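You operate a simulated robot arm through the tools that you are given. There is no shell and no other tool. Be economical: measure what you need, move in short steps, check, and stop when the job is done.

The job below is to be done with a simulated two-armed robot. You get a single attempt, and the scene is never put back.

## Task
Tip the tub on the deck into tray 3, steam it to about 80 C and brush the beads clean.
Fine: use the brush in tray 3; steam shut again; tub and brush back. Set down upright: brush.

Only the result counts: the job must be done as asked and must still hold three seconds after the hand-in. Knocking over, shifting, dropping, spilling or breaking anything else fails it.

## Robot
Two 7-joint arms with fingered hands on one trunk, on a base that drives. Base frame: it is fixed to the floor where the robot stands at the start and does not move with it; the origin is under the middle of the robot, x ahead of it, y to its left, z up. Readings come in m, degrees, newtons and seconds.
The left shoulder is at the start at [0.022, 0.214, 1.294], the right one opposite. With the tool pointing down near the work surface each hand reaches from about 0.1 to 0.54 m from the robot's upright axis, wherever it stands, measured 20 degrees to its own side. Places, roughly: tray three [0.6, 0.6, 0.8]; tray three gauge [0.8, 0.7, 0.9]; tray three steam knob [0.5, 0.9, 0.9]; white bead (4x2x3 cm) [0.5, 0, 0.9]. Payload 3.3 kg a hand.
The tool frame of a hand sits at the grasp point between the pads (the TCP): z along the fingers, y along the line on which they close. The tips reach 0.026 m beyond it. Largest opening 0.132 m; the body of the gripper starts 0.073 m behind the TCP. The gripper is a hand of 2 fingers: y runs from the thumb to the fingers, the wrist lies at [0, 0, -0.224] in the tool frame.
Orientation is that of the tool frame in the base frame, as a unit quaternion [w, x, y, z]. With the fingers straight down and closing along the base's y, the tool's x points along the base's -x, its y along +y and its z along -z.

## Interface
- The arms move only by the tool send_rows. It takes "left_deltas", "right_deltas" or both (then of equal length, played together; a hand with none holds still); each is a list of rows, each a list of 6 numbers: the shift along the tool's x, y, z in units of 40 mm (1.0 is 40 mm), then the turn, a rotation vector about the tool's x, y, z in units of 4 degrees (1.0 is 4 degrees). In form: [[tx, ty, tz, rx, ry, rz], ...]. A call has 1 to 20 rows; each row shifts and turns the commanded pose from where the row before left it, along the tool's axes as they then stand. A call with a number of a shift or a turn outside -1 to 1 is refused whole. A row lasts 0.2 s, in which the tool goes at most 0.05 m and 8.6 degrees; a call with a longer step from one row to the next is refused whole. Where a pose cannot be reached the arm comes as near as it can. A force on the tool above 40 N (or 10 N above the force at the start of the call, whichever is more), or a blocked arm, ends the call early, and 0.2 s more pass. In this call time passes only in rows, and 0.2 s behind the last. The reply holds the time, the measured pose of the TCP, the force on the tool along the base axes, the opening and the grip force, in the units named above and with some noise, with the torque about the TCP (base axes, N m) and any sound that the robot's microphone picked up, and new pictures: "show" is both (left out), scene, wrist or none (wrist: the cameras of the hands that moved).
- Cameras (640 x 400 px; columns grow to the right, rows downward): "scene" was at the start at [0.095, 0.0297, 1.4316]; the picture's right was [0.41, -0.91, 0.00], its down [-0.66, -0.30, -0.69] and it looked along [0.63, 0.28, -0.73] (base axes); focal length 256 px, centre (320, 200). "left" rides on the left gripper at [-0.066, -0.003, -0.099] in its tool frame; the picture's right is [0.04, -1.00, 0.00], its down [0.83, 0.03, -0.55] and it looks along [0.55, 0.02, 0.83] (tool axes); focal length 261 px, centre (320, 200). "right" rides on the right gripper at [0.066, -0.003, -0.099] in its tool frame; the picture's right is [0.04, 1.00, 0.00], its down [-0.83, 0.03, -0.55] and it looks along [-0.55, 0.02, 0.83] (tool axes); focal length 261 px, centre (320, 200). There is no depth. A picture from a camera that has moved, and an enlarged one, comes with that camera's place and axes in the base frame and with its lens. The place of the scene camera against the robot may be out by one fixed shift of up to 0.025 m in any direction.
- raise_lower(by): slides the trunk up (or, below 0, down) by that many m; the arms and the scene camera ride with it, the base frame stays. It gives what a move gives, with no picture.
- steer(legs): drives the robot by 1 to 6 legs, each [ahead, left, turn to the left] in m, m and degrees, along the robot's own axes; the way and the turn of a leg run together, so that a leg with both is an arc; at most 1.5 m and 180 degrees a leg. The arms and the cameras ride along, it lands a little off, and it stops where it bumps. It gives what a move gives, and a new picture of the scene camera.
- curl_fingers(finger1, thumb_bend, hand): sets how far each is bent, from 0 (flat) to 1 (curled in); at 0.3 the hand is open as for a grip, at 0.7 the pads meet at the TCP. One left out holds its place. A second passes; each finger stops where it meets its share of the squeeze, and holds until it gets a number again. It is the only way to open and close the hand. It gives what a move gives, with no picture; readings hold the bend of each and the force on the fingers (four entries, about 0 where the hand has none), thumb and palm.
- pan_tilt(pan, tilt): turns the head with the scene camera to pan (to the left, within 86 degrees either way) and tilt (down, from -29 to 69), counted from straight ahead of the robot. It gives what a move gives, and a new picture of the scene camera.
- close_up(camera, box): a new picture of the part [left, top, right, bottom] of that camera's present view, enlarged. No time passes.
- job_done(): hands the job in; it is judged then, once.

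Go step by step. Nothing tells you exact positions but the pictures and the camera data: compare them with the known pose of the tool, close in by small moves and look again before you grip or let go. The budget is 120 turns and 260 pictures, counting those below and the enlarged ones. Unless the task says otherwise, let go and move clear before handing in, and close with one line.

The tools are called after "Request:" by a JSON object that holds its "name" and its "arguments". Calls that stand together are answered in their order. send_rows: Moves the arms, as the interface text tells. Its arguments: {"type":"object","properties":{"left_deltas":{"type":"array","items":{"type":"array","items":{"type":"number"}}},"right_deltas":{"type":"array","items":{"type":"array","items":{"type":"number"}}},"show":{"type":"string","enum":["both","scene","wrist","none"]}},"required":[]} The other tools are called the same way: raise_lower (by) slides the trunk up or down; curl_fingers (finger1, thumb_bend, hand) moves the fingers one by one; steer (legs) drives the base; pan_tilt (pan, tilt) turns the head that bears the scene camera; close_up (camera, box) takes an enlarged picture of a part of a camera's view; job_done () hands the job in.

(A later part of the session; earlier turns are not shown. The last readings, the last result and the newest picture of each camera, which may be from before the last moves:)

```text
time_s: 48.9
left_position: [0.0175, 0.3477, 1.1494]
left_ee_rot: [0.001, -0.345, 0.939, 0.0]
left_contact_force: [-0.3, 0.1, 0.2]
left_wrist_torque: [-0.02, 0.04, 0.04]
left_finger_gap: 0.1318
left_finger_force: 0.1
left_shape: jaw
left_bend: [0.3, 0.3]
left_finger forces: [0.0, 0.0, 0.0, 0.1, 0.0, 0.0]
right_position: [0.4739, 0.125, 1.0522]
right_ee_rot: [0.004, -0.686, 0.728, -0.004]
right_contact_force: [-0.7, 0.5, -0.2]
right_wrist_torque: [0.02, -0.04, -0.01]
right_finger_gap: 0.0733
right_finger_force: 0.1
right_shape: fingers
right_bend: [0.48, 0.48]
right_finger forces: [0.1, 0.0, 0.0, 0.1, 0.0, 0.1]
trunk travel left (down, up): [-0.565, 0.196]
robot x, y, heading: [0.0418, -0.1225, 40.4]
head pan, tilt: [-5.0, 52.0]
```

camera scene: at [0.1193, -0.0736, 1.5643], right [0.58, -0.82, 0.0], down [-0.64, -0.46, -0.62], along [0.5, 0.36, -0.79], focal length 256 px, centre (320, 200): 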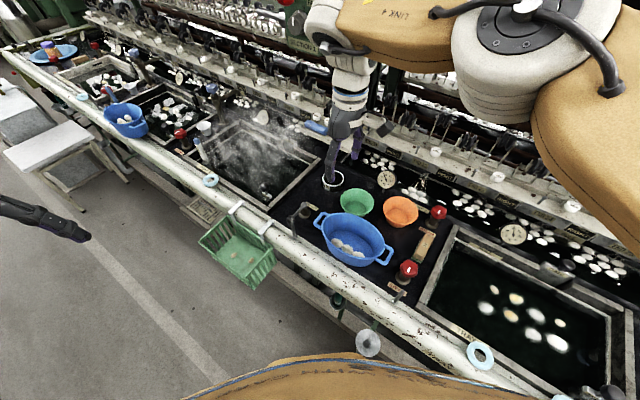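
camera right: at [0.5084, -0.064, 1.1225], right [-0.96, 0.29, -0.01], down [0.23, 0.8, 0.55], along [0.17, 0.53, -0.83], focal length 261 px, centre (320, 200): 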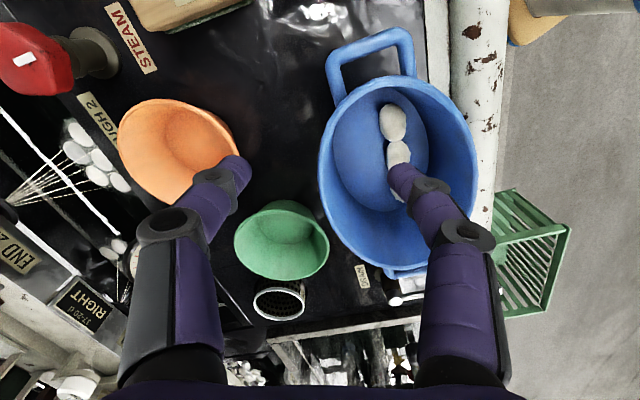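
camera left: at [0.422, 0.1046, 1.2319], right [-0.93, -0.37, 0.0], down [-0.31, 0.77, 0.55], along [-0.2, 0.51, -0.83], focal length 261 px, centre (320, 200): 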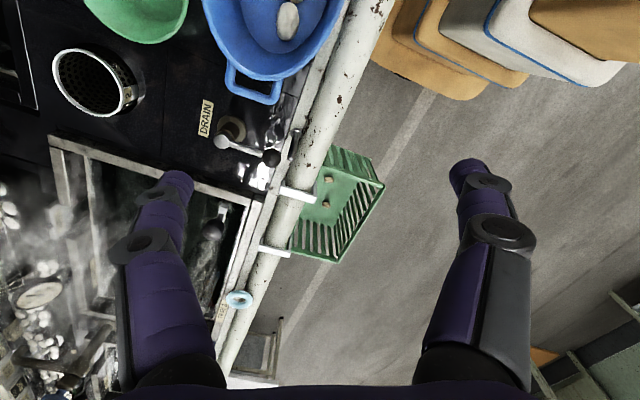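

The reach should be fine now. I'll move over the wall at about [0.543, 0.045] with the wrist twisted to match the wall normal, and look.

Request:
{"name": "send_rows", "arguments": {"right_deltas": [[0, 0, 0, 0, 0, 1], [0, 0, 0, 0, 0, 1], [0, 0, 0, 0, 0, 0.4], [0.52, -0.71, 0, 0, 0, 0], [0.52, -0.71, 0, 0, 0, 0], [0.52, -0.71, 0, 0, 0, 0], [0, 0, 0.6, 0, 0, 0], [0, 0, 0.6, 0, 0, 0]], "show": "both"}}

```text
time_s: 50.7
left_position: [0.0181, 0.3469, 1.149]
left_ee_rot: [0.001, -0.344, 0.939, 0.001]
left_contact_force: [1.2, 0.4, -1.0]
left_wrist_torque: [0.0, 0.01, -0.01]
left_finger_gap: 0.132
left_finger_force: 0.0
left_shape: jaw
left_bend: [0.3, 0.3]
left_finger forces: [0.0, 0.0, 0.1, 0.2, 0.1, 0.0]
right_position: [0.5431, 0.043, 1.0031]
right_ee_rot: [0.006, -0.623, 0.782, -0.003]
right_contact_force: [0.4, 0.0, -0.6]
right_wrist_torque: [0.01, 0.03, 0.0]
right_finger_gap: 0.0733
right_finger_force: 0.1
right_shape: fingers
right_bend: [0.48, 0.48]
right_finger forces: [0.1, 0.0, 0.1, 0.0, 0.0, 0.1]
trunk travel left (down, up): [-0.565, 0.196]
robot x, y, heading: [0.0402, -0.1191, 40.6]
head pan, tilt: [-5.0, 52.0]
camera scene: at [0.1219, -0.0724, 1.4142], right [0.58, -0.82, 0.0], down [-0.64, -0.46, -0.62], along [0.5, 0.36, -0.79], focal length 256 px, centre (320, 200)
camera right: at [0.5306, -0.0214, 1.1025], right [-0.98, 0.18, -0.01], down [0.15, 0.82, 0.56], along [0.11, 0.54, -0.83], focal length 261 px, centre (320, 200)
```

scene: 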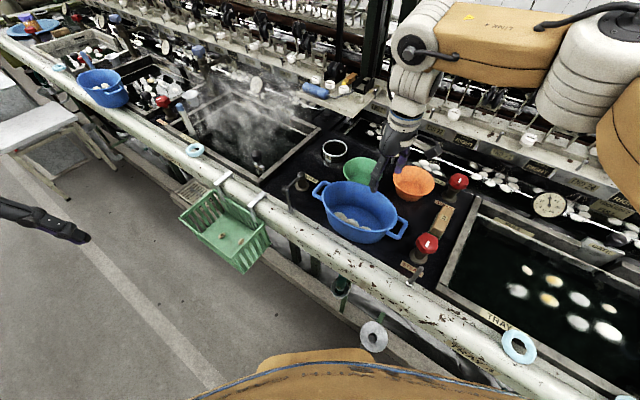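
right: 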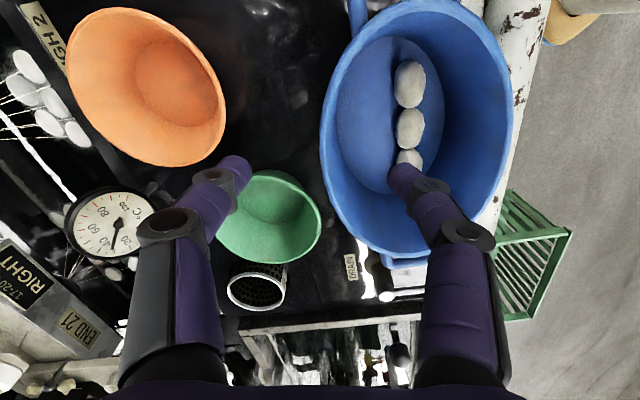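

The TCP is right above the far wall, with the fingers straddling it and the outside finger in the gap between the bowls. I'll go straight down about 11 cm.

Request:
{"name": "send_rows", "arguments": {"right_deltas": [[0, 0, 0.5, 0, 0, 0], [0, 0, 0.5, 0, 0, 0], [0, 0, 0.5, 0, 0, 0], [0, 0, 0.5, 0, 0, 0], [0, 0, 0.4, 0, 0, 0], [0, 0, 0.3, 0, 0, 0]], "show": "both"}}

Request:
{"name": "close_up", "arguments": {"camera": "scene", "box": [300, 120, 460, 260]}}

```text
time_s: 52.1
left_position: [0.0174, 0.3476, 1.1489]
left_ee_rot: [0.001, -0.344, 0.939, 0.001]
left_contact_force: [0.5, 0.0, -0.3]
left_wrist_torque: [0.01, -0.02, -0.03]
left_finger_gap: 0.1319
left_finger_force: 0.0
left_shape: jaw
left_bend: [0.3, 0.3]
left_finger forces: [0.0, 0.0, 0.1, 0.0, 0.0, 0.0]
right_position: [0.5431, 0.0429, 0.8971]
right_ee_rot: [0.006, -0.622, 0.783, -0.003]
right_contact_force: [0.4, -0.9, 0.8]
right_wrist_torque: [-0.01, -0.03, 0.02]
right_finger_gap: 0.0734
right_finger_force: 0.1
right_shape: fingers
right_bend: [0.48, 0.48]
right_finger forces: [0.1, 0.0, 0.0, 0.1, 0.0, 0.1]
trunk travel left (down, up): [-0.565, 0.196]
robot x, y, heading: [0.0394, -0.1243, 40.5]
head pan, tilt: [-5.0, 52.0]
camera scene: at [0.1214, -0.0719, 1.4142], right [0.58, -0.82, 0.0], down [-0.64, -0.46, -0.62], along [0.5, 0.36, -0.79], focal length 256 px, centre (320, 200)
camera right: at [0.5313, -0.0201, 0.9953], right [-0.98, 0.18, -0.01], down [0.15, 0.82, 0.56], along [0.11, 0.54, -0.83], focal length 261 px, centre (320, 200)
```

scene: 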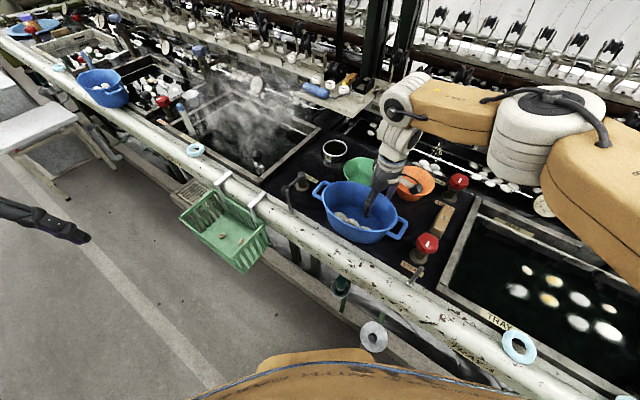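
right: 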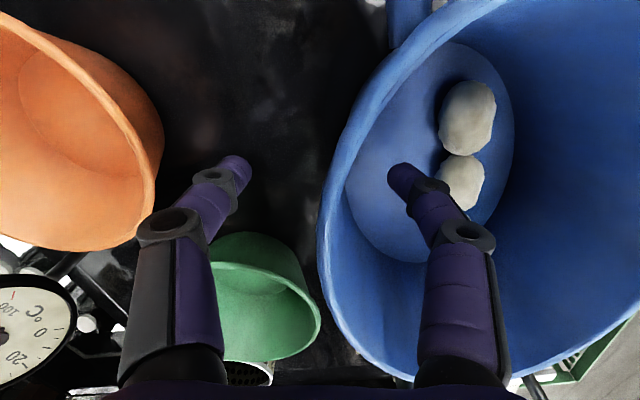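

```text
2.86 times, centred on (380, 190) of scene
camera zoom: at [0.1214, -0.0719, 1.4142], right [0.58, -0.82, 0.0], down [-0.64, -0.46, -0.62], along [0.5, 0.36, -0.79], focal length 732 px, centre (149, 229)
```

zoom: 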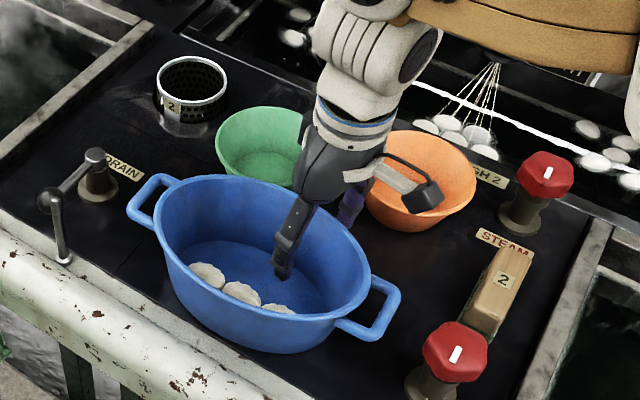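

The wall is centred between the fingers. I'll go 2 cm lower and close the hand.

Request:
{"name": "send_rows", "arguments": {"right_deltas": [[0, 0, 0.3, 0, 0, 0], [0, 0, 0.25, 0, 0, 0]], "show": "none"}}

Request:
{"name": "curl_fingers", "arguments": {"hand": "right", "finger1": 0.75, "thumb_bend": 0.75}}

Request:
{"name": "close_up", "arguments": {"camera": "right", "box": [0, 0, 640, 400]}}

```text
time_s: 52.7
left_position: [0.0155, 0.3473, 1.1502]
left_ee_rot: [0.004, -0.345, 0.939, 0.0]
left_contact_force: [0.3, 0.2, 0.1]
left_wrist_torque: [0.02, -0.02, 0.01]
left_finger_gap: 0.1317
left_finger_force: 0.3
left_shape: jaw
left_bend: [0.3, 0.3]
left_finger forces: [0.0, 0.0, 0.1, 0.1, 0.0, 0.1]
right_position: [0.5426, 0.0449, 0.8761]
right_ee_rot: [0.007, -0.622, 0.783, -0.003]
right_contact_force: [1.0, 0.6, 15.4]
right_wrist_torque: [0.15, 0.69, 0.0]
right_finger_gap: 0.0736
right_finger_force: 7.5
right_shape: fingers
right_bend: [0.5, 0.48]
right_finger forces: [16.0, 0.1, 0.0, 0.0, 0.0, 0.1]
trunk travel left (down, up): [-0.565, 0.196]
robot x, y, heading: [0.0391, -0.1239, 40.4]
head pan, tilt: [-5.0, 52.0]
```

```text
time_s: 53.7
left_position: [0.0177, 0.3476, 1.1495]
left_ee_rot: [0.002, -0.345, 0.939, 0.0]
left_contact_force: [-0.1, 0.9, 0.0]
left_wrist_torque: [0.0, -0.03, 0.02]
left_finger_gap: 0.132
left_finger_force: 0.0
left_shape: jaw
left_bend: [0.3, 0.3]
left_finger forces: [0.0, 0.0, 0.0, 0.0, 0.1, 0.1]
right_position: [0.5448, 0.0444, 0.8738]
right_ee_rot: [0.005, -0.623, 0.782, -0.003]
right_contact_force: [0.5, -1.0, -0.2]
right_wrist_torque: [-0.02, 0.01, 0.0]
right_finger_gap: 0.0003
right_finger_force: 5.4
right_shape: fingers
right_bend: [0.73, 0.72]
right_finger forces: [5.7, 0.1, 0.0, 0.0, 6.0, 0.1]
trunk travel left (down, up): [-0.565, 0.196]
robot x, y, heading: [0.0432, -0.1265, 40.3]
head pan, tilt: [-5.0, 52.0]
```

```text
1.00 times, centred on (320, 200) of right (not enlarged: the box is as wide or as high as the picture)
camera zoom: at [0.5315, -0.0196, 0.9738], right [-0.98, 0.19, -0.01], down [0.15, 0.82, 0.56], along [0.11, 0.54, -0.83], focal length 261 px, centre (320, 200)
```

zoom: 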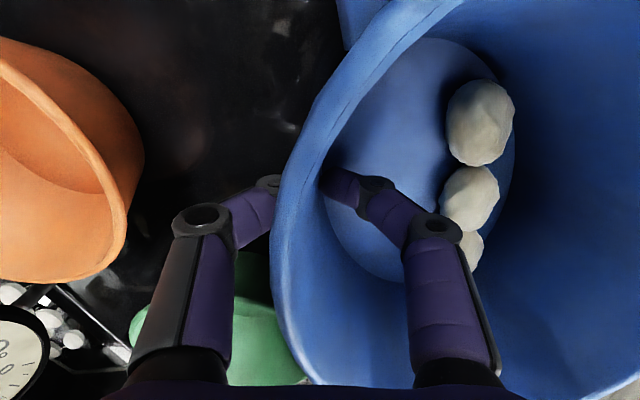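

The wall is visibly between the pads, with about 5 N of grip. I'll squeeze further, then try a small lift.

Request:
{"name": "curl_fingers", "arguments": {"hand": "right", "finger1": 1.0, "thumb_bend": 1.0}}

Request:
{"name": "send_rows", "arguments": {"right_deltas": [[0, 0, -0.25, 0, 0, 0], [0, 0, -0.25, 0, 0, 0], [0, 0, -0.25, 0, 0, 0], [0, 0, 0, 0, 0, 0]], "show": "both"}}

```text
time_s: 54.7
left_position: [0.0172, 0.347, 1.1486]
left_ee_rot: [0.002, -0.345, 0.939, 0.0]
left_contact_force: [-0.4, 0.5, 0.2]
left_wrist_torque: [-0.02, 0.01, 0.02]
left_finger_gap: 0.1321
left_finger_force: 0.2
left_shape: jaw
left_bend: [0.3, 0.3]
left_finger forces: [0.1, 0.0, 0.0, 0.0, 0.0, 0.0]
right_position: [0.5434, 0.0446, 0.8749]
right_ee_rot: [0.005, -0.623, 0.783, -0.004]
right_contact_force: [0.4, 0.3, -0.9]
right_wrist_torque: [0.02, 0.0, 0.03]
right_finger_gap: 0.0
right_finger_force: 25.6
right_shape: fingers
right_bend: [0.92, 0.9]
right_finger forces: [25.8, 0.1, 0.0, 0.0, 25.9, 0.0]
trunk travel left (down, up): [-0.565, 0.196]
robot x, y, heading: [0.0361, -0.1183, 40.6]
head pan, tilt: [-5.0, 52.0]
```

```text
time_s: 55.7
left_position: [0.0168, 0.3486, 1.1493]
left_ee_rot: [0.002, -0.344, 0.939, 0.0]
left_contact_force: [0.2, 0.4, 0.5]
left_wrist_torque: [0.03, -0.02, 0.0]
left_finger_gap: 0.1318
left_finger_force: 0.1
left_shape: jaw
left_bend: [0.3, 0.3]
left_finger forces: [0.1, 0.1, 0.0, 0.0, 0.0, 0.0]
right_position: [0.5456, 0.0449, 0.9053]
right_ee_rot: [0.006, -0.623, 0.782, -0.005]
right_contact_force: [-0.5, 0.7, -1.7]
right_wrist_torque: [-0.04, -0.1, -0.01]
right_finger_gap: 0.0001
right_finger_force: 25.5
right_shape: fingers
right_bend: [0.92, 0.9]
right_finger forces: [26.3, 0.0, 0.0, 0.0, 26.1, 0.1]
trunk travel left (down, up): [-0.565, 0.196]
robot x, y, heading: [0.0417, -0.1233, 40.3]
head pan, tilt: [-5.0, 52.0]
camera scene: at [0.1215, -0.0718, 1.4142], right [0.58, -0.82, 0.0], down [-0.64, -0.46, -0.62], along [0.5, 0.36, -0.79], focal length 256 px, centre (320, 200)
camera right: at [0.5322, -0.0194, 1.0045], right [-0.98, 0.19, -0.01], down [0.15, 0.82, 0.56], along [0.11, 0.54, -0.83], focal length 261 px, centre (320, 200)
```

scene: 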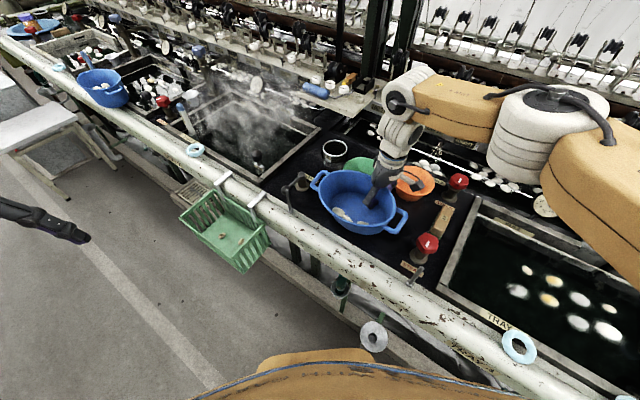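
right: 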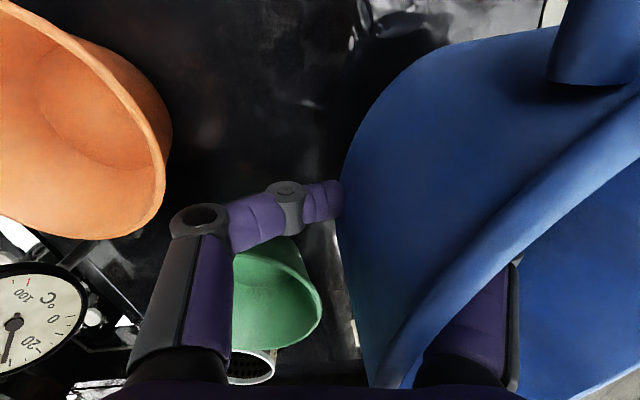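

The tub is rotating about the fingertip pinch, near side down, because a point pinch on one wall doesn't resist the moment. I'll set it back down at once.

Request:
{"name": "send_rows", "arguments": {"right_deltas": [[0, 0, 0.2, 0, 0, 0], [0, 0, 0.2, 0, 0, 0], [0, 0, 0.2, 0, 0, 0], [0, 0, 0.1, 0, 0, 0]], "show": "wrist"}}

Request:
{"name": "close_up", "arguments": {"camera": "scene", "box": [280, 120, 460, 260]}}

```text
time_s: 56.7
left_position: [0.0173, 0.3483, 1.1485]
left_ee_rot: [0.001, -0.344, 0.939, 0.001]
left_contact_force: [-0.9, -0.2, 0.5]
left_wrist_torque: [0.01, -0.04, 0.01]
left_finger_gap: 0.1321
left_finger_force: 0.1
left_shape: jaw
left_bend: [0.3, 0.3]
left_finger forces: [0.1, 0.0, 0.0, 0.1, 0.1, 0.0]
right_position: [0.5445, 0.0436, 0.8771]
right_ee_rot: [0.005, -0.622, 0.783, -0.004]
right_contact_force: [-0.2, -0.5, -1.3]
right_wrist_torque: [-0.02, -0.05, 0.04]
right_finger_gap: 0.0
right_finger_force: 25.7
right_shape: fingers
right_bend: [0.92, 0.9]
right_finger forces: [26.0, 0.0, 0.0, 0.0, 25.9, 0.0]
trunk travel left (down, up): [-0.565, 0.196]
robot x, y, heading: [0.0417, -0.1178, 40.5]
head pan, tilt: [-5.0, 52.0]
camera right: at [0.5321, -0.0196, 0.9765], right [-0.98, 0.18, -0.01], down [0.15, 0.82, 0.56], along [0.11, 0.54, -0.83], focal length 261 px, centre (320, 200)
```

right: 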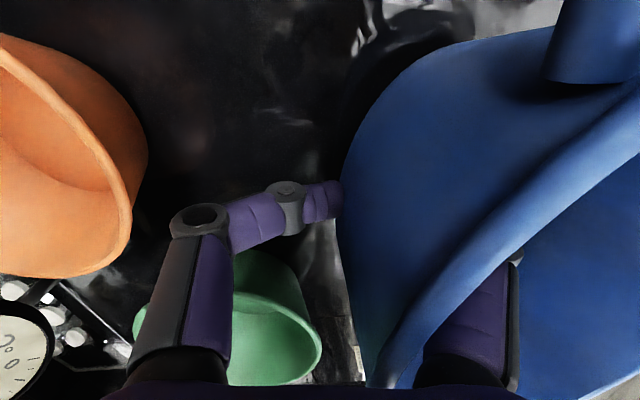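

```text
2.86 times, centred on (370, 190) of scene
camera zoom: at [0.1214, -0.0719, 1.4142], right [0.58, -0.82, 0.0], down [-0.64, -0.46, -0.62], along [0.5, 0.36, -0.79], focal length 732 px, centre (177, 229)
```

zoom: 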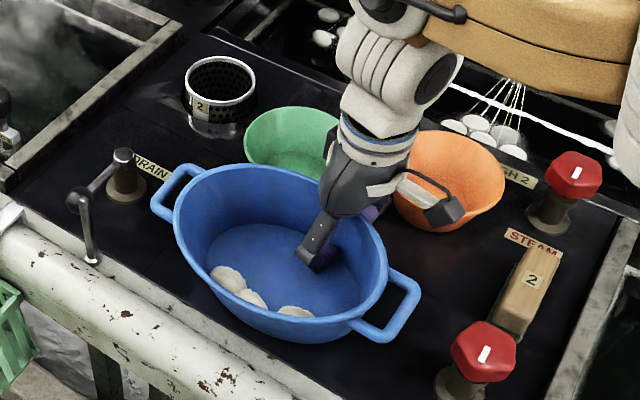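

The tub is actually held rigidly: its slanted wall aligned with the pads, so it hangs tilted about 20° with the beads safely inside. It weighs about 1.5 N, so I'll lift it well clear and check.

Request:
{"name": "send_rows", "arguments": {"right_deltas": [[0, 0, -0.5, 0, 0, 0], [0, 0, -0.7, 0, 0, 0], [0, 0, -0.7, 0, 0, 0], [0, 0, -0.7, 0, 0, 0], [0, 0, -0.7, 0, 0, 0], [0, 0, -0.5, 0, 0, 0]], "show": "both"}}

Request:
{"name": "close_up", "arguments": {"camera": "scene", "box": [270, 90, 470, 250]}}

```text
time_s: 58.1
left_position: [0.0166, 0.3469, 1.1489]
left_ee_rot: [0.002, -0.344, 0.939, 0.0]
left_contact_force: [0.0, 0.7, 0.5]
left_wrist_torque: [-0.02, 0.02, -0.03]
left_finger_gap: 0.1317
left_finger_force: 0.2
left_shape: jaw
left_bend: [0.3, 0.3]
left_finger forces: [0.0, 0.0, 0.0, 0.1, 0.1, 0.1]
right_position: [0.5428, 0.0435, 1.027]
right_ee_rot: [0.005, -0.622, 0.783, -0.003]
right_contact_force: [-0.3, -0.4, -1.9]
right_wrist_torque: [-0.07, -0.1, -0.01]
right_finger_gap: 0.0
right_finger_force: 26.5
right_shape: fingers
right_bend: [0.92, 0.9]
right_finger forces: [26.4, 0.1, 0.0, 0.0, 26.2, 0.0]
trunk travel left (down, up): [-0.565, 0.196]
robot x, y, heading: [0.0415, -0.1193, 40.6]
head pan, tilt: [-5.0, 52.0]
camera scene: at [0.1212, -0.0719, 1.4142], right [0.58, -0.82, 0.0], down [-0.64, -0.46, -0.62], along [0.5, 0.36, -0.79], focal length 256 px, centre (320, 200)
camera right: at [0.5306, -0.0201, 1.1272], right [-0.98, 0.19, -0.01], down [0.15, 0.82, 0.56], along [0.11, 0.54, -0.83], focal length 261 px, centre (320, 200)
```

scene: 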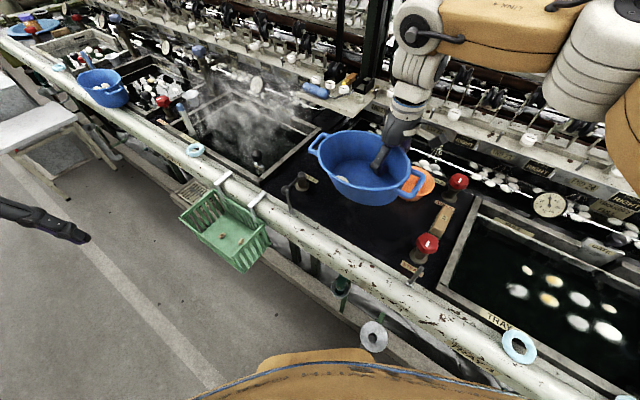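
right: 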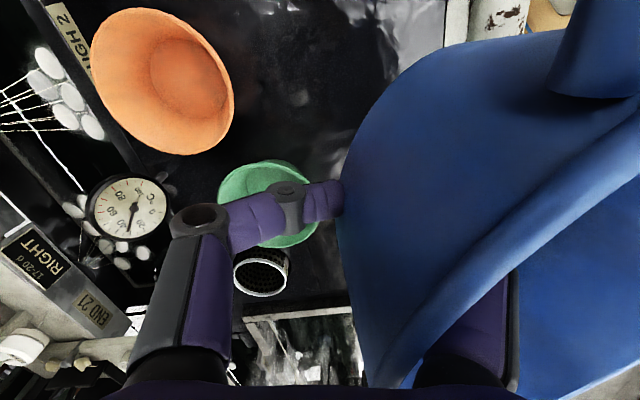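

```text
2.50 times, centred on (370, 170) of scene
camera zoom: at [0.1212, -0.0719, 1.4142], right [0.58, -0.82, 0.0], down [-0.64, -0.46, -0.62], along [0.5, 0.36, -0.79], focal length 640 px, centre (195, 275)
```

zoom: 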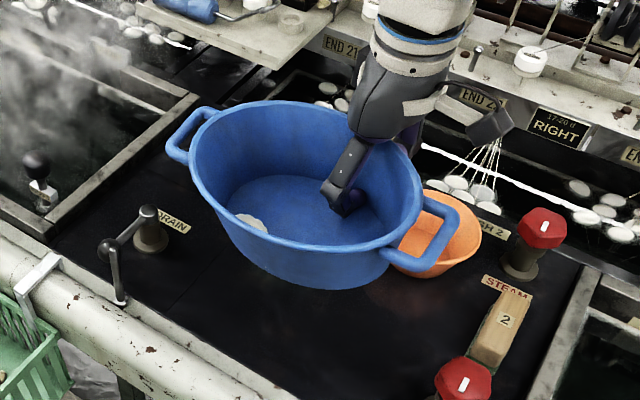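

The tub is securely lifted with its beads. I'll raise the trunk 8 cm, back off from the rail, drive left past the basket, turn to face tray 3 and look.

Request:
{"name": "raise_lower", "arguments": {"by": 0.08}}

Request:
{"name": "steer", "arguments": {"legs": [[-0.13, 0.11, 0], [0.28, 0.333, 0], [0.28, 0.333, 0], [0, 0, -40.4]]}}

Request:
{"name": "pan_tilt", "arguments": {"pan": 0, "tilt": 45}}

```text
time_s: 59.2
left_position: [0.0171, 0.3483, 1.2288]
left_ee_rot: [0.002, -0.344, 0.939, 0.001]
left_contact_force: [0.6, -0.1, 0.1]
left_wrist_torque: [-0.01, 0.0, 0.01]
left_finger_gap: 0.1318
left_finger_force: 0.1
left_shape: jaw
left_bend: [0.3, 0.3]
left_finger forces: [0.0, 0.0, 0.0, 0.0, 0.1, 0.1]
right_position: [0.5419, 0.0451, 1.108]
right_ee_rot: [0.005, -0.622, 0.783, -0.004]
right_contact_force: [-0.2, 0.5, -2.0]
right_wrist_torque: [-0.08, -0.1, 0.01]
right_finger_gap: 0.0
right_finger_force: 26.8
right_shape: fingers
right_bend: [0.92, 0.9]
right_finger forces: [26.3, 0.0, 0.0, 0.0, 26.1, 0.0]
trunk travel left (down, up): [-0.645, 0.116]
robot x, y, heading: [0.0413, -0.1229, 40.5]
head pan, tilt: [-5.0, 52.0]
```

```text
time_s: 67.1
left_position: [0.1476, 1.1214, 1.2282]
left_ee_rot: [0.002, -0.002, 1.0, 0.0]
left_contact_force: [0.0, 0.5, -0.1]
left_wrist_torque: [0.0, 0.0, -0.02]
left_finger_gap: 0.132
left_finger_force: 0.0
left_shape: jaw
left_bend: [0.3, 0.3]
left_finger forces: [0.0, 0.0, 0.1, 0.1, 0.0, 0.0]
right_position: [0.3538, 0.5507, 1.1093]
right_ee_rot: [0.003, -0.317, 0.948, -0.006]
right_contact_force: [0.2, 0.0, -2.4]
right_wrist_torque: [-0.13, -0.06, 0.0]
right_finger_gap: 0.0
right_finger_force: 25.7
right_shape: fingers
right_bend: [0.92, 0.9]
right_finger forces: [26.0, 0.1, 0.1, 0.1, 25.9, 0.0]
trunk travel left (down, up): [-0.645, 0.116]
robot x, y, heading: [-0.1381, 0.7499, 0.2]
head pan, tilt: [-5.0, 52.0]
camera scene: at [-0.0406, 0.7378, 1.4942], right [-0.08, -1.0, 0.0], down [-0.79, 0.06, -0.62], along [0.61, -0.05, -0.79], focal length 256 px, centre (320, 200)
```

scene: 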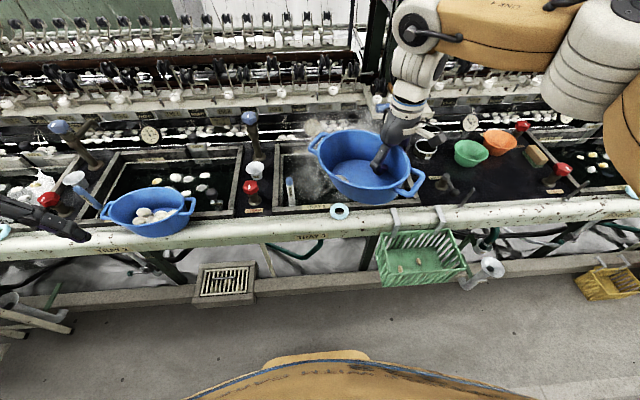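

```text
time_s: 67.8
left_position: [0.1471, 1.1211, 1.2298]
left_ee_rot: [0.002, -0.003, 1.0, 0.0]
left_contact_force: [-0.1, 0.1, 0.4]
left_wrist_torque: [-0.02, 0.0, -0.02]
left_finger_gap: 0.132
left_finger_force: 0.1
left_shape: jaw
left_bend: [0.3, 0.3]
left_finger forces: [0.0, 0.1, 0.0, 0.0, 0.0, 0.1]
right_position: [0.3544, 0.5513, 1.1097]
right_ee_rot: [0.003, -0.317, 0.948, -0.005]
right_contact_force: [0.0, 0.5, -2.5]
right_wrist_torque: [-0.11, -0.06, -0.01]
right_finger_gap: 0.0
right_finger_force: 25.9
right_shape: fingers
right_bend: [0.92, 0.9]
right_finger forces: [25.8, 0.0, 0.0, 0.0, 25.9, 0.0]
trunk travel left (down, up): [-0.645, 0.116]
robot x, y, heading: [-0.1337, 0.7459, 0.1]
head pan, tilt: [0.0, 45.0]
camera scene: at [-0.0342, 0.7445, 1.5038], right [0.01, -1.0, 0.0], down [-0.71, -0.01, -0.71], along [0.71, 0.01, -0.71], focal length 256 px, centre (320, 200)
```

scene: 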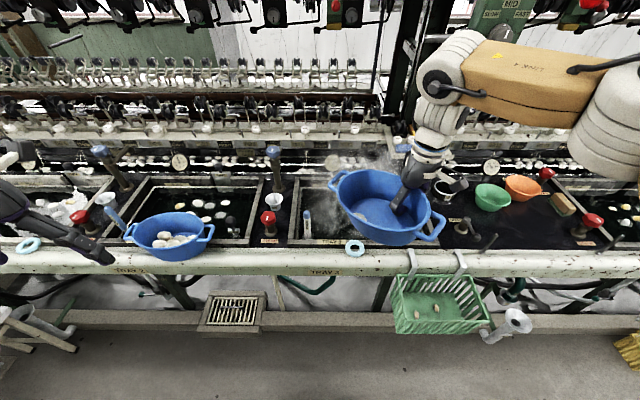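

Tray 3 is ahead, behind the tub, with its red steam knob at about px (268,218) and the brush in its left front corner. I'll zoom in.

Request:
{"name": "close_up", "arguments": {"camera": "scene", "box": [230, 130, 390, 260]}}

```text
3.08 times, centred on (310, 195) of scene
camera zoom: at [-0.0342, 0.7445, 1.5038], right [0.01, -1.0, 0.0], down [-0.71, -0.01, -0.71], along [0.71, 0.01, -0.71], focal length 788 px, centre (351, 215)
```

zoom: 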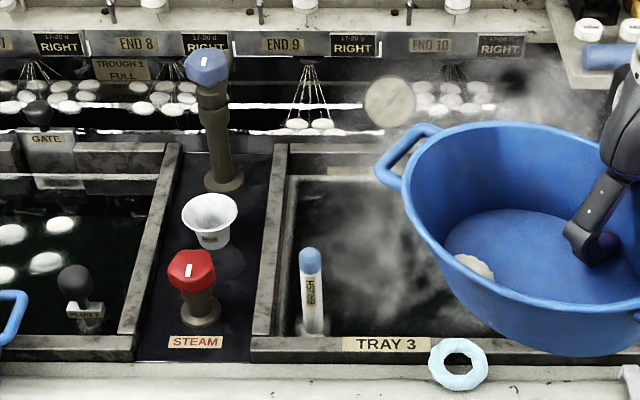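

Tray 3's interior spans about x 0.47–0.72 and y 0.33–0.81, and the brush stands at about [0.46, 0.79]. I'll drive ahead so the tub is over the tray, then begin tilting, with the opposite rim going down.

Request:
{"name": "steer", "arguments": {"legs": [[0.18, 0, 0]]}}

Request:
{"name": "send_rows", "arguments": {"right_deltas": [[-0.3, -0.2, 0, 0, 0, 0], [-0.3, -0.2, 0, 1, 0, 0], [-0.3, -0.2, 0, 1, 0, 0], [0, 0, 0, 1, 0, 0], [0, 0, 0, 1, 0, 0], [0, 0, 0, 1, 0, 0], [0, 0, 0, 1, 0, 0]], "show": "scene"}}

```text
time_s: 69.3
left_position: [0.3274, 1.1227, 1.2287]
left_ee_rot: [0.001, -0.003, 1.0, 0.0]
left_contact_force: [0.5, 0.0, -0.4]
left_wrist_torque: [0.0, -0.01, 0.0]
left_finger_gap: 0.1321
left_finger_force: 0.1
left_shape: jaw
left_bend: [0.3, 0.3]
left_finger forces: [0.0, 0.0, 0.1, 0.1, 0.0, 0.0]
right_position: [0.5355, 0.5526, 1.1091]
right_ee_rot: [0.004, -0.317, 0.948, -0.004]
right_contact_force: [0.2, 0.9, -2.4]
right_wrist_torque: [-0.15, -0.05, -0.02]
right_finger_gap: 0.0
right_finger_force: 25.3
right_shape: fingers
right_bend: [0.92, 0.9]
right_finger forces: [25.9, 0.0, 0.0, 0.0, 25.8, 0.1]
trunk travel left (down, up): [-0.645, 0.116]
robot x, y, heading: [0.0431, 0.7466, 0.1]
head pan, tilt: [0.0, 45.0]
camera scene: at [0.1464, 0.7458, 1.5037], right [0.01, -1.0, 0.0], down [-0.71, 0.0, -0.71], along [0.71, 0.0, -0.71], focal length 256 px, centre (320, 200)
```

scene: 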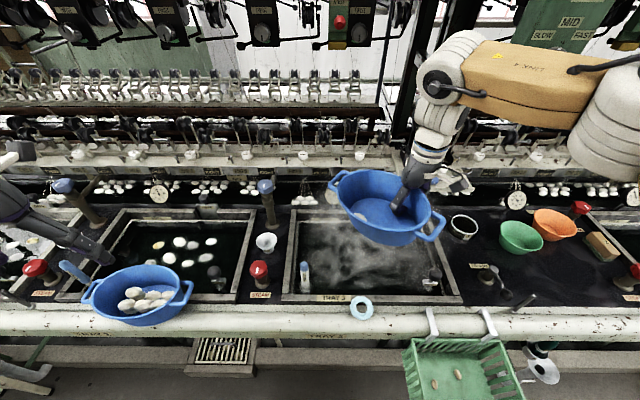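

```text
time_s: 70.9
left_position: [0.3263, 1.1232, 1.231]
left_ee_rot: [0.002, -0.002, 1.0, 0.001]
left_contact_force: [-0.1, 0.1, 0.6]
left_wrist_torque: [0.0, -0.01, 0.03]
left_finger_gap: 0.1319
left_finger_force: 0.0
left_shape: jaw
left_bend: [0.3, 0.3]
left_finger forces: [0.1, 0.1, 0.1, 0.0, 0.0, 0.0]
right_position: [0.5761, 0.5536, 1.1106]
right_ee_rot: [0.07, -0.309, 0.926, -0.204]
right_contact_force: [-0.1, 1.4, -2.6]
right_wrist_torque: [-0.11, -0.02, 0.02]
right_finger_gap: 0.0
right_finger_force: 25.9
right_shape: fingers
right_bend: [0.92, 0.91]
right_finger forces: [26.5, 0.1, 0.0, 0.0, 25.6, 0.1]
trunk travel left (down, up): [-0.645, 0.116]
robot x, y, heading: [0.0422, 0.7498, 0.3]
head pan, tilt: [0.0, 45.0]
camera scene: at [0.1448, 0.7461, 1.5038], right [0.01, -1.0, 0.0], down [-0.71, 0.0, -0.71], along [0.71, 0.0, -0.71], focal length 256 px, centre (320, 200)
```

scene: 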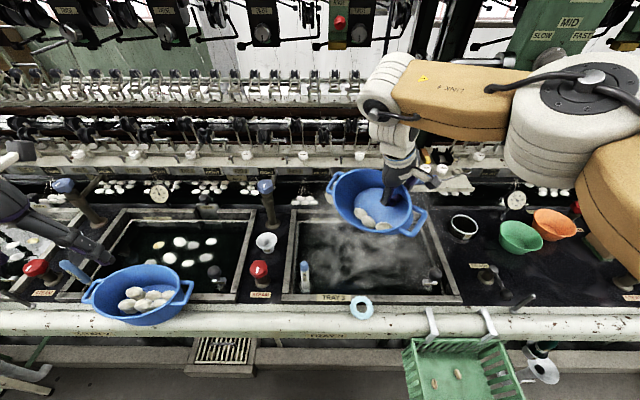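

The tilt works and the beads are gathering at the lower side over the tray. I'll lower the trunk 8 cm and continue tilting.

Request:
{"name": "raise_lower", "arguments": {"by": -0.08}}

Request:
{"name": "send_rows", "arguments": {"right_deltas": [[0, 0, 0, 1, 0, 0], [0, 0, 0, 1, 0, 0], [0, 0, 0, 1, 0, 0], [0, 0, 0, 1, 0, 0], [0, 0, 0, 1, 0, 0], [0, 0, 0, 1, 0, 0], [0, 0, 0, 1, 0, 0], [0, 0, 0, 0, 0, 0]], "show": "both"}}

```text
time_s: 72.0
left_position: [0.3265, 1.1225, 1.1503]
left_ee_rot: [0.002, -0.002, 1.0, 0.0]
left_contact_force: [0.1, 0.7, 1.0]
left_wrist_torque: [0.02, 0.01, 0.02]
left_finger_gap: 0.1319
left_finger_force: 0.1
left_shape: jaw
left_bend: [0.3, 0.3]
left_finger forces: [0.0, 0.1, 0.0, 0.1, 0.0, 0.0]
right_position: [0.5776, 0.555, 1.0301]
right_ee_rot: [0.07, -0.309, 0.926, -0.203]
right_contact_force: [-1.0, 0.5, -0.9]
right_wrist_torque: [-0.1, -0.04, -0.02]
right_finger_gap: 0.0
right_finger_force: 26.2
right_shape: fingers
right_bend: [0.92, 0.91]
right_finger forces: [26.5, 0.0, 0.0, 0.0, 25.6, 0.0]
trunk travel left (down, up): [-0.565, 0.196]
robot x, y, heading: [0.0453, 0.745, 0.5]
head pan, tilt: [0.0, 45.0]
```

```text
time_s: 73.8
left_position: [0.3267, 1.1216, 1.1483]
left_ee_rot: [0.002, -0.002, 1.0, 0.0]
left_contact_force: [0.0, -0.2, 0.6]
left_wrist_torque: [-0.05, 0.0, 0.05]
left_finger_gap: 0.1319
left_finger_force: 0.1
left_shape: jaw
left_bend: [0.3, 0.3]
left_finger forces: [0.0, 0.0, 0.1, 0.0, 0.0, 0.0]
right_position: [0.5808, 0.5305, 1.0312]
right_ee_rot: [0.134, -0.26, 0.86, -0.419]
right_contact_force: [-0.1, 0.3, -1.4]
right_wrist_torque: [-0.09, -0.04, 0.01]
right_finger_gap: 0.0
right_finger_force: 25.9
right_shape: fingers
right_bend: [0.92, 0.91]
right_finger forces: [26.5, 0.1, 0.0, 0.1, 25.0, 0.0]
trunk travel left (down, up): [-0.565, 0.196]
robot x, y, heading: [0.0459, 0.7487, 0.5]
head pan, tilt: [0.0, 45.0]
camera scene: at [0.1466, 0.7463, 1.4238], right [0.01, -1.0, 0.0], down [-0.71, -0.01, -0.71], along [0.71, 0.0, -0.71], focal length 256 px, centre (320, 200)
camera right: at [0.4841, 0.5572, 1.0943], right [-0.37, 0.49, -0.79], down [0.43, 0.84, 0.32], along [0.82, -0.22, -0.52], focal length 261 px, centre (320, 200)
```

scene: 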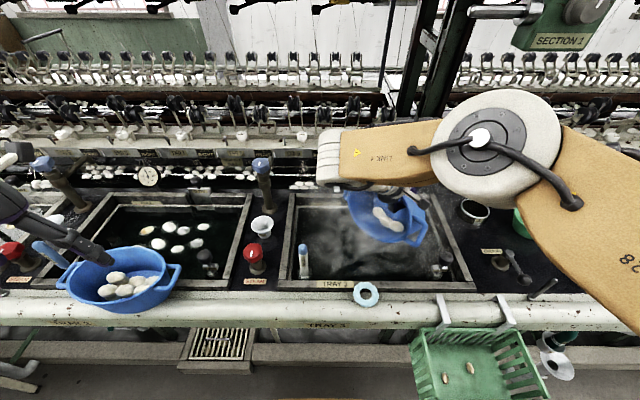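
right: 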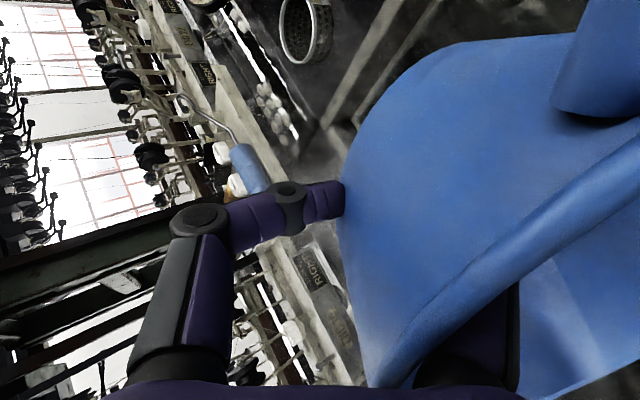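

It's tilted 52° and still holds the beads over the tray. I'll continue in small steps.

Request:
{"name": "send_rows", "arguments": {"right_deltas": [[0, 0, 0, 1, 0, 0], [0, 0, 0, 1, 0, 0], [0, 0, 0, 1, 0, 0], [0, 0, 0, 1, 0, 0], [0, 0, 0, 1, 0, 0], [0, 0, 0, 0, 0, 0]], "show": "scene"}}

Request:
{"name": "close_up", "arguments": {"camera": "scene", "box": [270, 150, 490, 310]}}

```text
time_s: 75.2
left_position: [0.3249, 1.1225, 1.1497]
left_ee_rot: [0.002, -0.004, 1.0, 0.001]
left_contact_force: [-0.1, 0.3, -0.6]
left_wrist_torque: [-0.03, 0.01, 0.03]
left_finger_gap: 0.1318
left_finger_force: 0.0
left_shape: jaw
left_bend: [0.3, 0.3]
left_finger forces: [0.0, 0.0, 0.1, 0.1, 0.0, 0.0]
right_position: [0.5809, 0.5063, 1.0329]
right_ee_rot: [0.155, -0.258, 0.83, -0.469]
right_contact_force: [0.0, 0.0, -1.3]
right_wrist_torque: [-0.09, 0.01, 0.02]
right_finger_gap: 0.0002
right_finger_force: 25.9
right_shape: fingers
right_bend: [0.92, 0.91]
right_finger forces: [26.4, 0.0, 0.1, 0.0, 24.9, 0.0]
right hand out of reach, approached as far as the arm can: row 1, 2, 3, 4, 5
trunk travel left (down, up): [-0.565, 0.196]
robot x, y, heading: [0.0412, 0.747, 0.5]
head pan, tilt: [0.0, 45.0]
camera scene: at [0.1469, 0.7458, 1.4238], right [0.01, -1.0, 0.0], down [-0.71, 0.0, -0.71], along [0.71, 0.0, -0.71], focal length 256 px, centre (320, 200)
```

scene: 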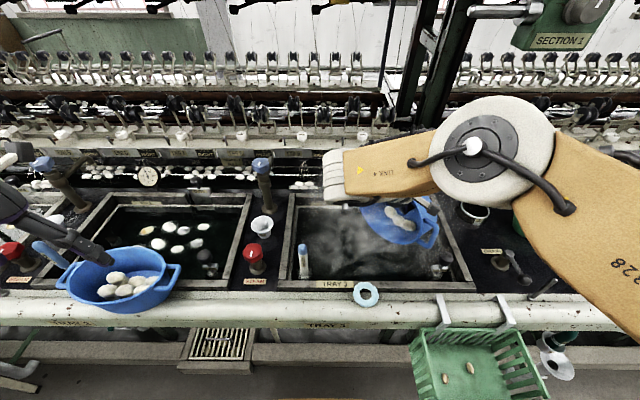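

```text
2.50 times, centred on (380, 230) of scene
camera zoom: at [0.1469, 0.7458, 1.4238], right [0.01, -1.0, 0.0], down [-0.71, 0.0, -0.71], along [0.71, 0.0, -0.71], focal length 640 px, centre (170, 125)
```

zoom: 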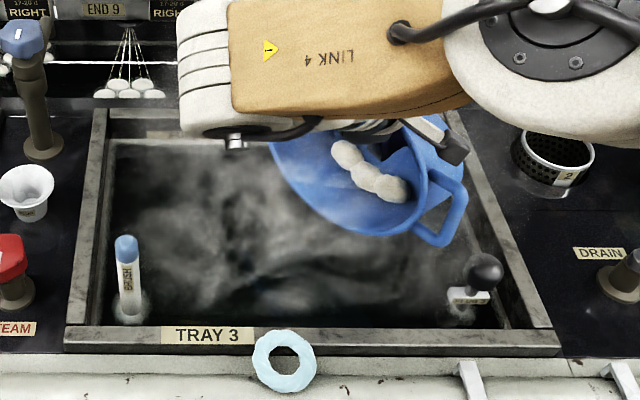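

The wrist hit its tilt limit pointing front-right, at 59°. I'll swing the fingers' heading about the vertical toward straight ahead, where more tilt should be available.

Request:
{"name": "send_rows", "arguments": {"right_deltas": [[0, 0, 0, 0, -0.858, -0.511], [0, 0, 0, 0, -0.858, -0.511], [0, 0, 0, 0, -0.858, -0.511], [0, 0, 0, 0, -0.858, -0.511], [0, 0, 0, 0, -0.858, -0.511], [0, 0, 0, 0, -0.858, -0.511], [0, 0, 0, 0, -0.858, -0.511], [0, 0, 0, 0, -0.858, -0.511]], "show": "both"}}

```text
time_s: 77.0
left_position: [0.3274, 1.1221, 1.1498]
left_ee_rot: [0.002, -0.003, 1.0, -0.001]
left_contact_force: [0.9, 0.1, 0.1]
left_wrist_torque: [0.01, 0.0, 0.05]
left_finger_gap: 0.132
left_finger_force: 0.0
left_shape: jaw
left_bend: [0.3, 0.3]
left_finger forces: [0.0, 0.0, 0.0, 0.0, 0.1, 0.0]
right_position: [0.5808, 0.5294, 1.0341]
right_ee_rot: [0.289, -0.494, 0.712, -0.407]
right_contact_force: [-0.3, -0.7, -1.8]
right_wrist_torque: [-0.07, -0.06, -0.02]
right_finger_gap: 0.0002
right_finger_force: 26.2
right_shape: fingers
right_bend: [0.92, 0.91]
right_finger forces: [26.6, 0.0, 0.1, 0.0, 25.0, 0.0]
trunk travel left (down, up): [-0.565, 0.196]
robot x, y, heading: [0.0421, 0.7468, 0.4]
head pan, tilt: [0.0, 45.0]
camera scene: at [0.1468, 0.7453, 1.4238], right [0.01, -1.0, 0.0], down [-0.71, 0.0, -0.71], along [0.71, 0.01, -0.71], focal length 256 px, centre (320, 200)
camera right: at [0.4796, 0.4974, 1.0857], right [-0.48, 0.14, -0.86], down [-0.18, 0.95, 0.26], along [0.86, 0.28, -0.43], focal length 261 px, centre (320, 200)
```

scene: 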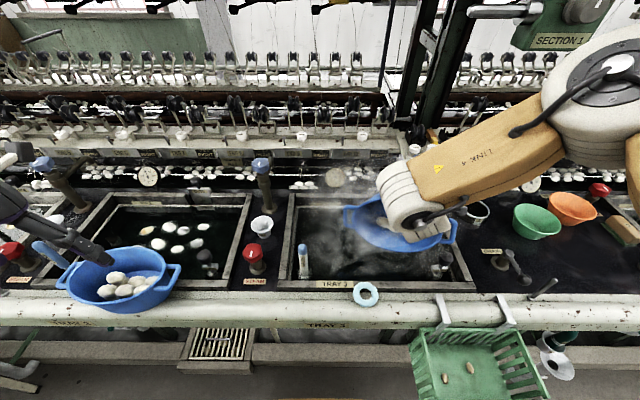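
right: 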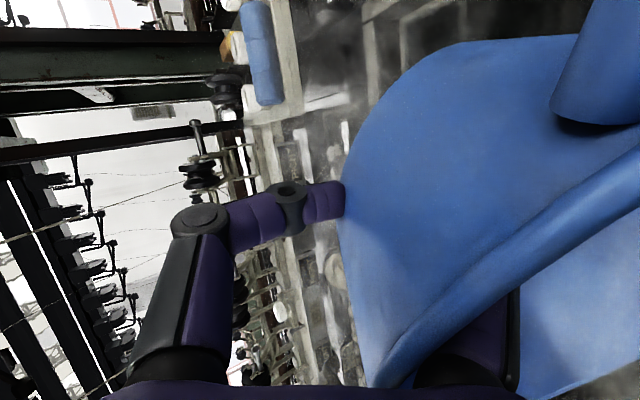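

That freed the wrist. I'll shift 5 cm left to stay over the tray's middle and tilt further.

Request:
{"name": "send_rows", "arguments": {"right_deltas": [[-0.58, 0.11, -0.18, 0, 0, 0], [-0.58, 0.11, -0.18, 0, 0, 0], [0, 0, 0, 1, 0, 0], [0, 0, 0, 1, 0, 0], [0, 0, 0, 1, 0, 0], [0, 0, 0, 1, 0, 0], [0, 0, 0, 1, 0, 0], [0, 0, 0, 1, 0, 0], [0, 0, 0, 1, 0, 0], [0, 0, 0, 0, 0, 0]], "show": "scene"}}

Request:
{"name": "close_up", "arguments": {"camera": "scene", "box": [270, 150, 490, 310]}}

```text
time_s: 79.2
left_position: [0.3264, 1.1221, 1.1494]
left_ee_rot: [0.001, -0.002, 1.0, 0.0]
left_contact_force: [0.7, 0.7, 0.5]
left_wrist_torque: [-0.01, 0.01, 0.04]
left_finger_gap: 0.132
left_finger_force: 0.1
left_shape: jaw
left_bend: [0.3, 0.3]
left_finger forces: [0.0, 0.1, 0.0, 0.1, 0.0, 0.1]
right_position: [0.6239, 0.6173, 1.0255]
right_ee_rot: [0.398, -0.431, 0.602, -0.541]
right_contact_force: [0.8, -0.1, -1.2]
right_wrist_torque: [-0.01, -0.02, 0.0]
right_finger_gap: 0.0001
right_finger_force: 26.0
right_shape: fingers
right_bend: [0.92, 0.91]
right_finger forces: [26.7, 0.0, 0.1, 0.1, 25.1, 0.0]
right hand out of reach, approached as far as the arm can: row 6, 7, 8, 9
trunk travel left (down, up): [-0.565, 0.196]
robot x, y, heading: [0.0438, 0.7481, 0.4]
head pan, tilt: [0.0, 45.0]
camera scene: at [0.1471, 0.7455, 1.4238], right [0.01, -1.0, 0.0], down [-0.71, 0.0, -0.71], along [0.71, 0.0, -0.71], focal length 256 px, centre (320, 200)
```

scene: 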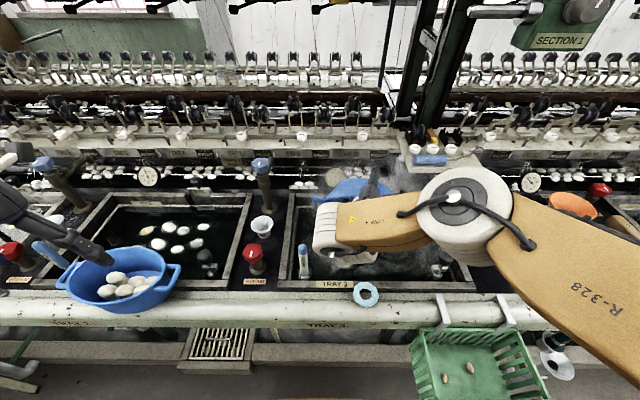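

```text
2.50 times, centred on (380, 230) of scene
camera zoom: at [0.1471, 0.7455, 1.4238], right [0.01, -1.0, 0.0], down [-0.71, 0.0, -0.71], along [0.71, 0.0, -0.71], focal length 640 px, centre (170, 125)
```

zoom: 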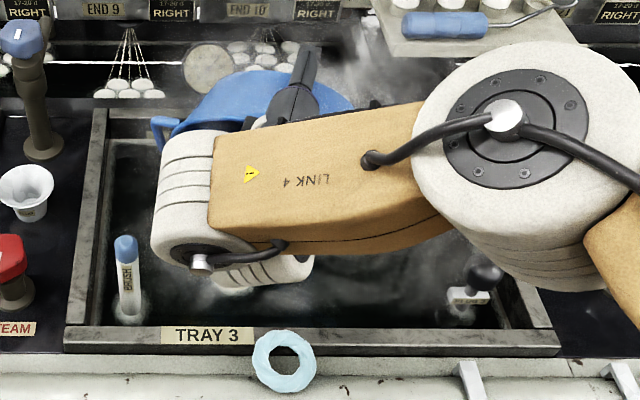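

It's now at about 84° of tilt and the measured load has dropped, so beads may be out. I'll check with the wrist camera.

Request:
{"name": "close_up", "arguments": {"camera": "right", "box": [0, 0, 640, 400]}}

Request:
{"name": "pan_tilt", "arguments": {"pan": -5, "tilt": 55}}

```text
1.00 times, centred on (320, 200) of right (not enlarged: the box is as wide or as high as the picture)
camera zoom: at [0.5115, 0.5857, 1.0378], right [-0.1, 0.0, -0.99], down [-0.27, 0.96, 0.03], along [0.96, 0.27, -0.1], focal length 261 px, centre (320, 200)
```

zoom: 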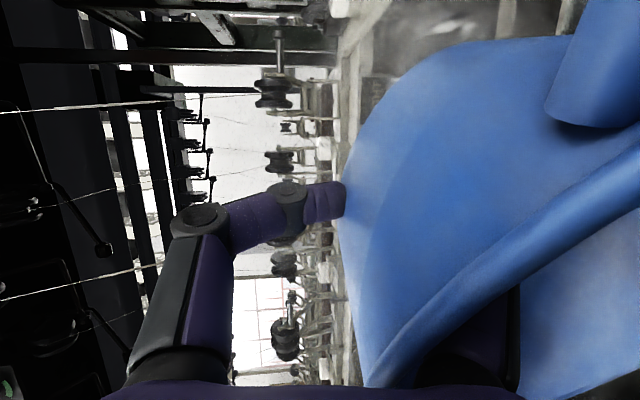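

```text
time_s: 80.0
left_position: [0.326, 1.1233, 1.1499]
left_ee_rot: [0.002, -0.003, 1.0, 0.001]
left_contact_force: [0.4, 1.0, -0.8]
left_wrist_torque: [0.05, 0.01, -0.02]
left_finger_gap: 0.1321
left_finger_force: 0.1
left_shape: jaw
left_bend: [0.3, 0.3]
left_finger forces: [0.0, 0.0, 0.1, 0.0, 0.1, 0.0]
right_position: [0.6252, 0.6163, 1.0255]
right_ee_rot: [0.397, -0.43, 0.603, -0.542]
right_contact_force: [0.2, 0.6, -1.4]
right_wrist_torque: [-0.06, -0.03, 0.04]
right_finger_gap: 0.0
right_finger_force: 25.7
right_shape: fingers
right_bend: [0.92, 0.91]
right_finger forces: [26.8, 0.1, 0.0, 0.0, 25.2, 0.1]
trunk travel left (down, up): [-0.565, 0.196]
robot x, y, heading: [0.0417, 0.7495, 0.5]
head pan, tilt: [-5.0, 55.0]
camera scene: at [0.1374, 0.7395, 1.4104], right [-0.08, -1.0, 0.0], down [-0.82, 0.07, -0.57], along [0.57, -0.05, -0.82], focal length 256 px, centre (320, 200)
```

scene: 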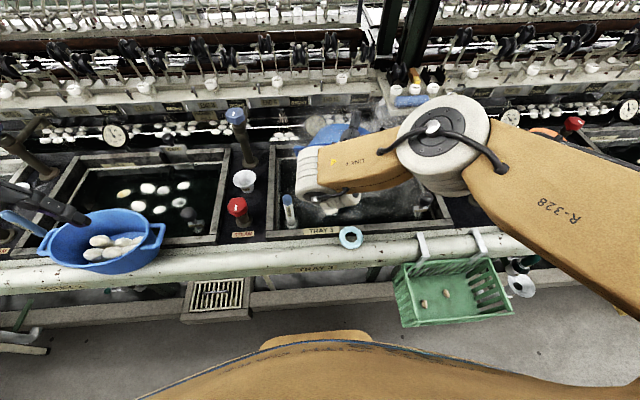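

I can't see under the arm, so I'll tilt back part-way and look inside the tub and tray.

Request:
{"name": "send_rows", "arguments": {"right_deltas": [[0, 0, 0, -1, 0, 0], [0, 0, 0, -1, 0, 0], [0, 0, 0, -1, 0, 0], [0, 0, 0, -1, 0, 0], [0, 0, 0, -1, 0, 0], [0, 0, 0, -1, 0, 0], [0, 0, 0, -1, 0, 0], [0, 0, 0, -1, 0, 0], [0, 0, 0, -1, 0, 0], [0, 0, 0, -1, 0, 0]], "show": "scene"}}

Request:
{"name": "close_up", "arguments": {"camera": "scene", "box": [250, 100, 470, 260]}}

```text
time_s: 82.2
left_position: [0.326, 1.1216, 1.149]
left_ee_rot: [0.002, -0.003, 1.0, 0.0]
left_contact_force: [0.1, -1.2, 0.2]
left_wrist_torque: [-0.02, 0.0, 0.03]
left_finger_gap: 0.132
left_finger_force: 0.1
left_shape: jaw
left_bend: [0.3, 0.3]
left_finger forces: [0.0, 0.1, 0.0, 0.1, 0.0, 0.1]
right_position: [0.6256, 0.6059, 1.0347]
right_ee_rot: [0.234, -0.52, 0.751, -0.331]
right_contact_force: [0.0, -0.1, -1.6]
right_wrist_torque: [-0.08, -0.09, 0.0]
right_finger_gap: 0.0
right_finger_force: 25.1
right_shape: fingers
right_bend: [0.92, 0.91]
right_finger forces: [26.1, 0.0, 0.1, 0.1, 25.0, 0.0]
trunk travel left (down, up): [-0.565, 0.196]
robot x, y, heading: [0.0466, 0.747, 0.4]
head pan, tilt: [-5.0, 55.0]
camera scene: at [0.1374, 0.7394, 1.4103], right [-0.08, -1.0, 0.0], down [-0.82, 0.07, -0.57], along [0.57, -0.05, -0.82], focal length 256 px, centre (320, 200)
```

scene: 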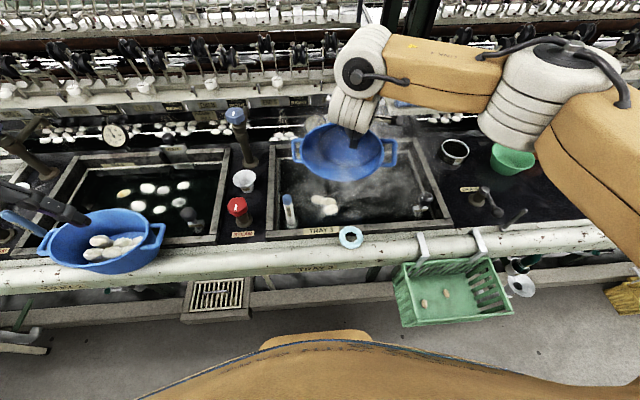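

```text
2.50 times, centred on (360, 180) of scene
camera zoom: at [0.1374, 0.7394, 1.4103], right [-0.08, -1.0, 0.0], down [-0.82, 0.07, -0.57], along [0.57, -0.05, -0.82], focal length 640 px, centre (220, 250)
```

zoom: 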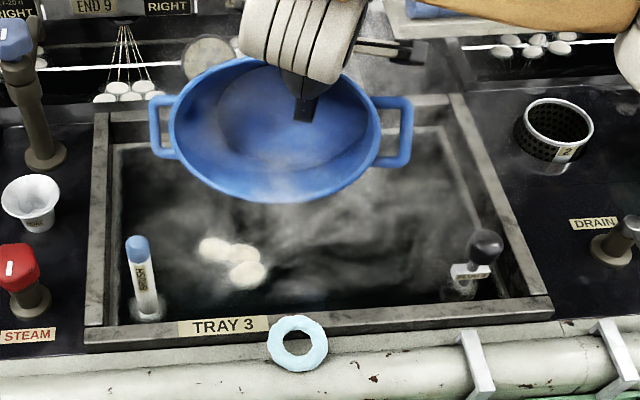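

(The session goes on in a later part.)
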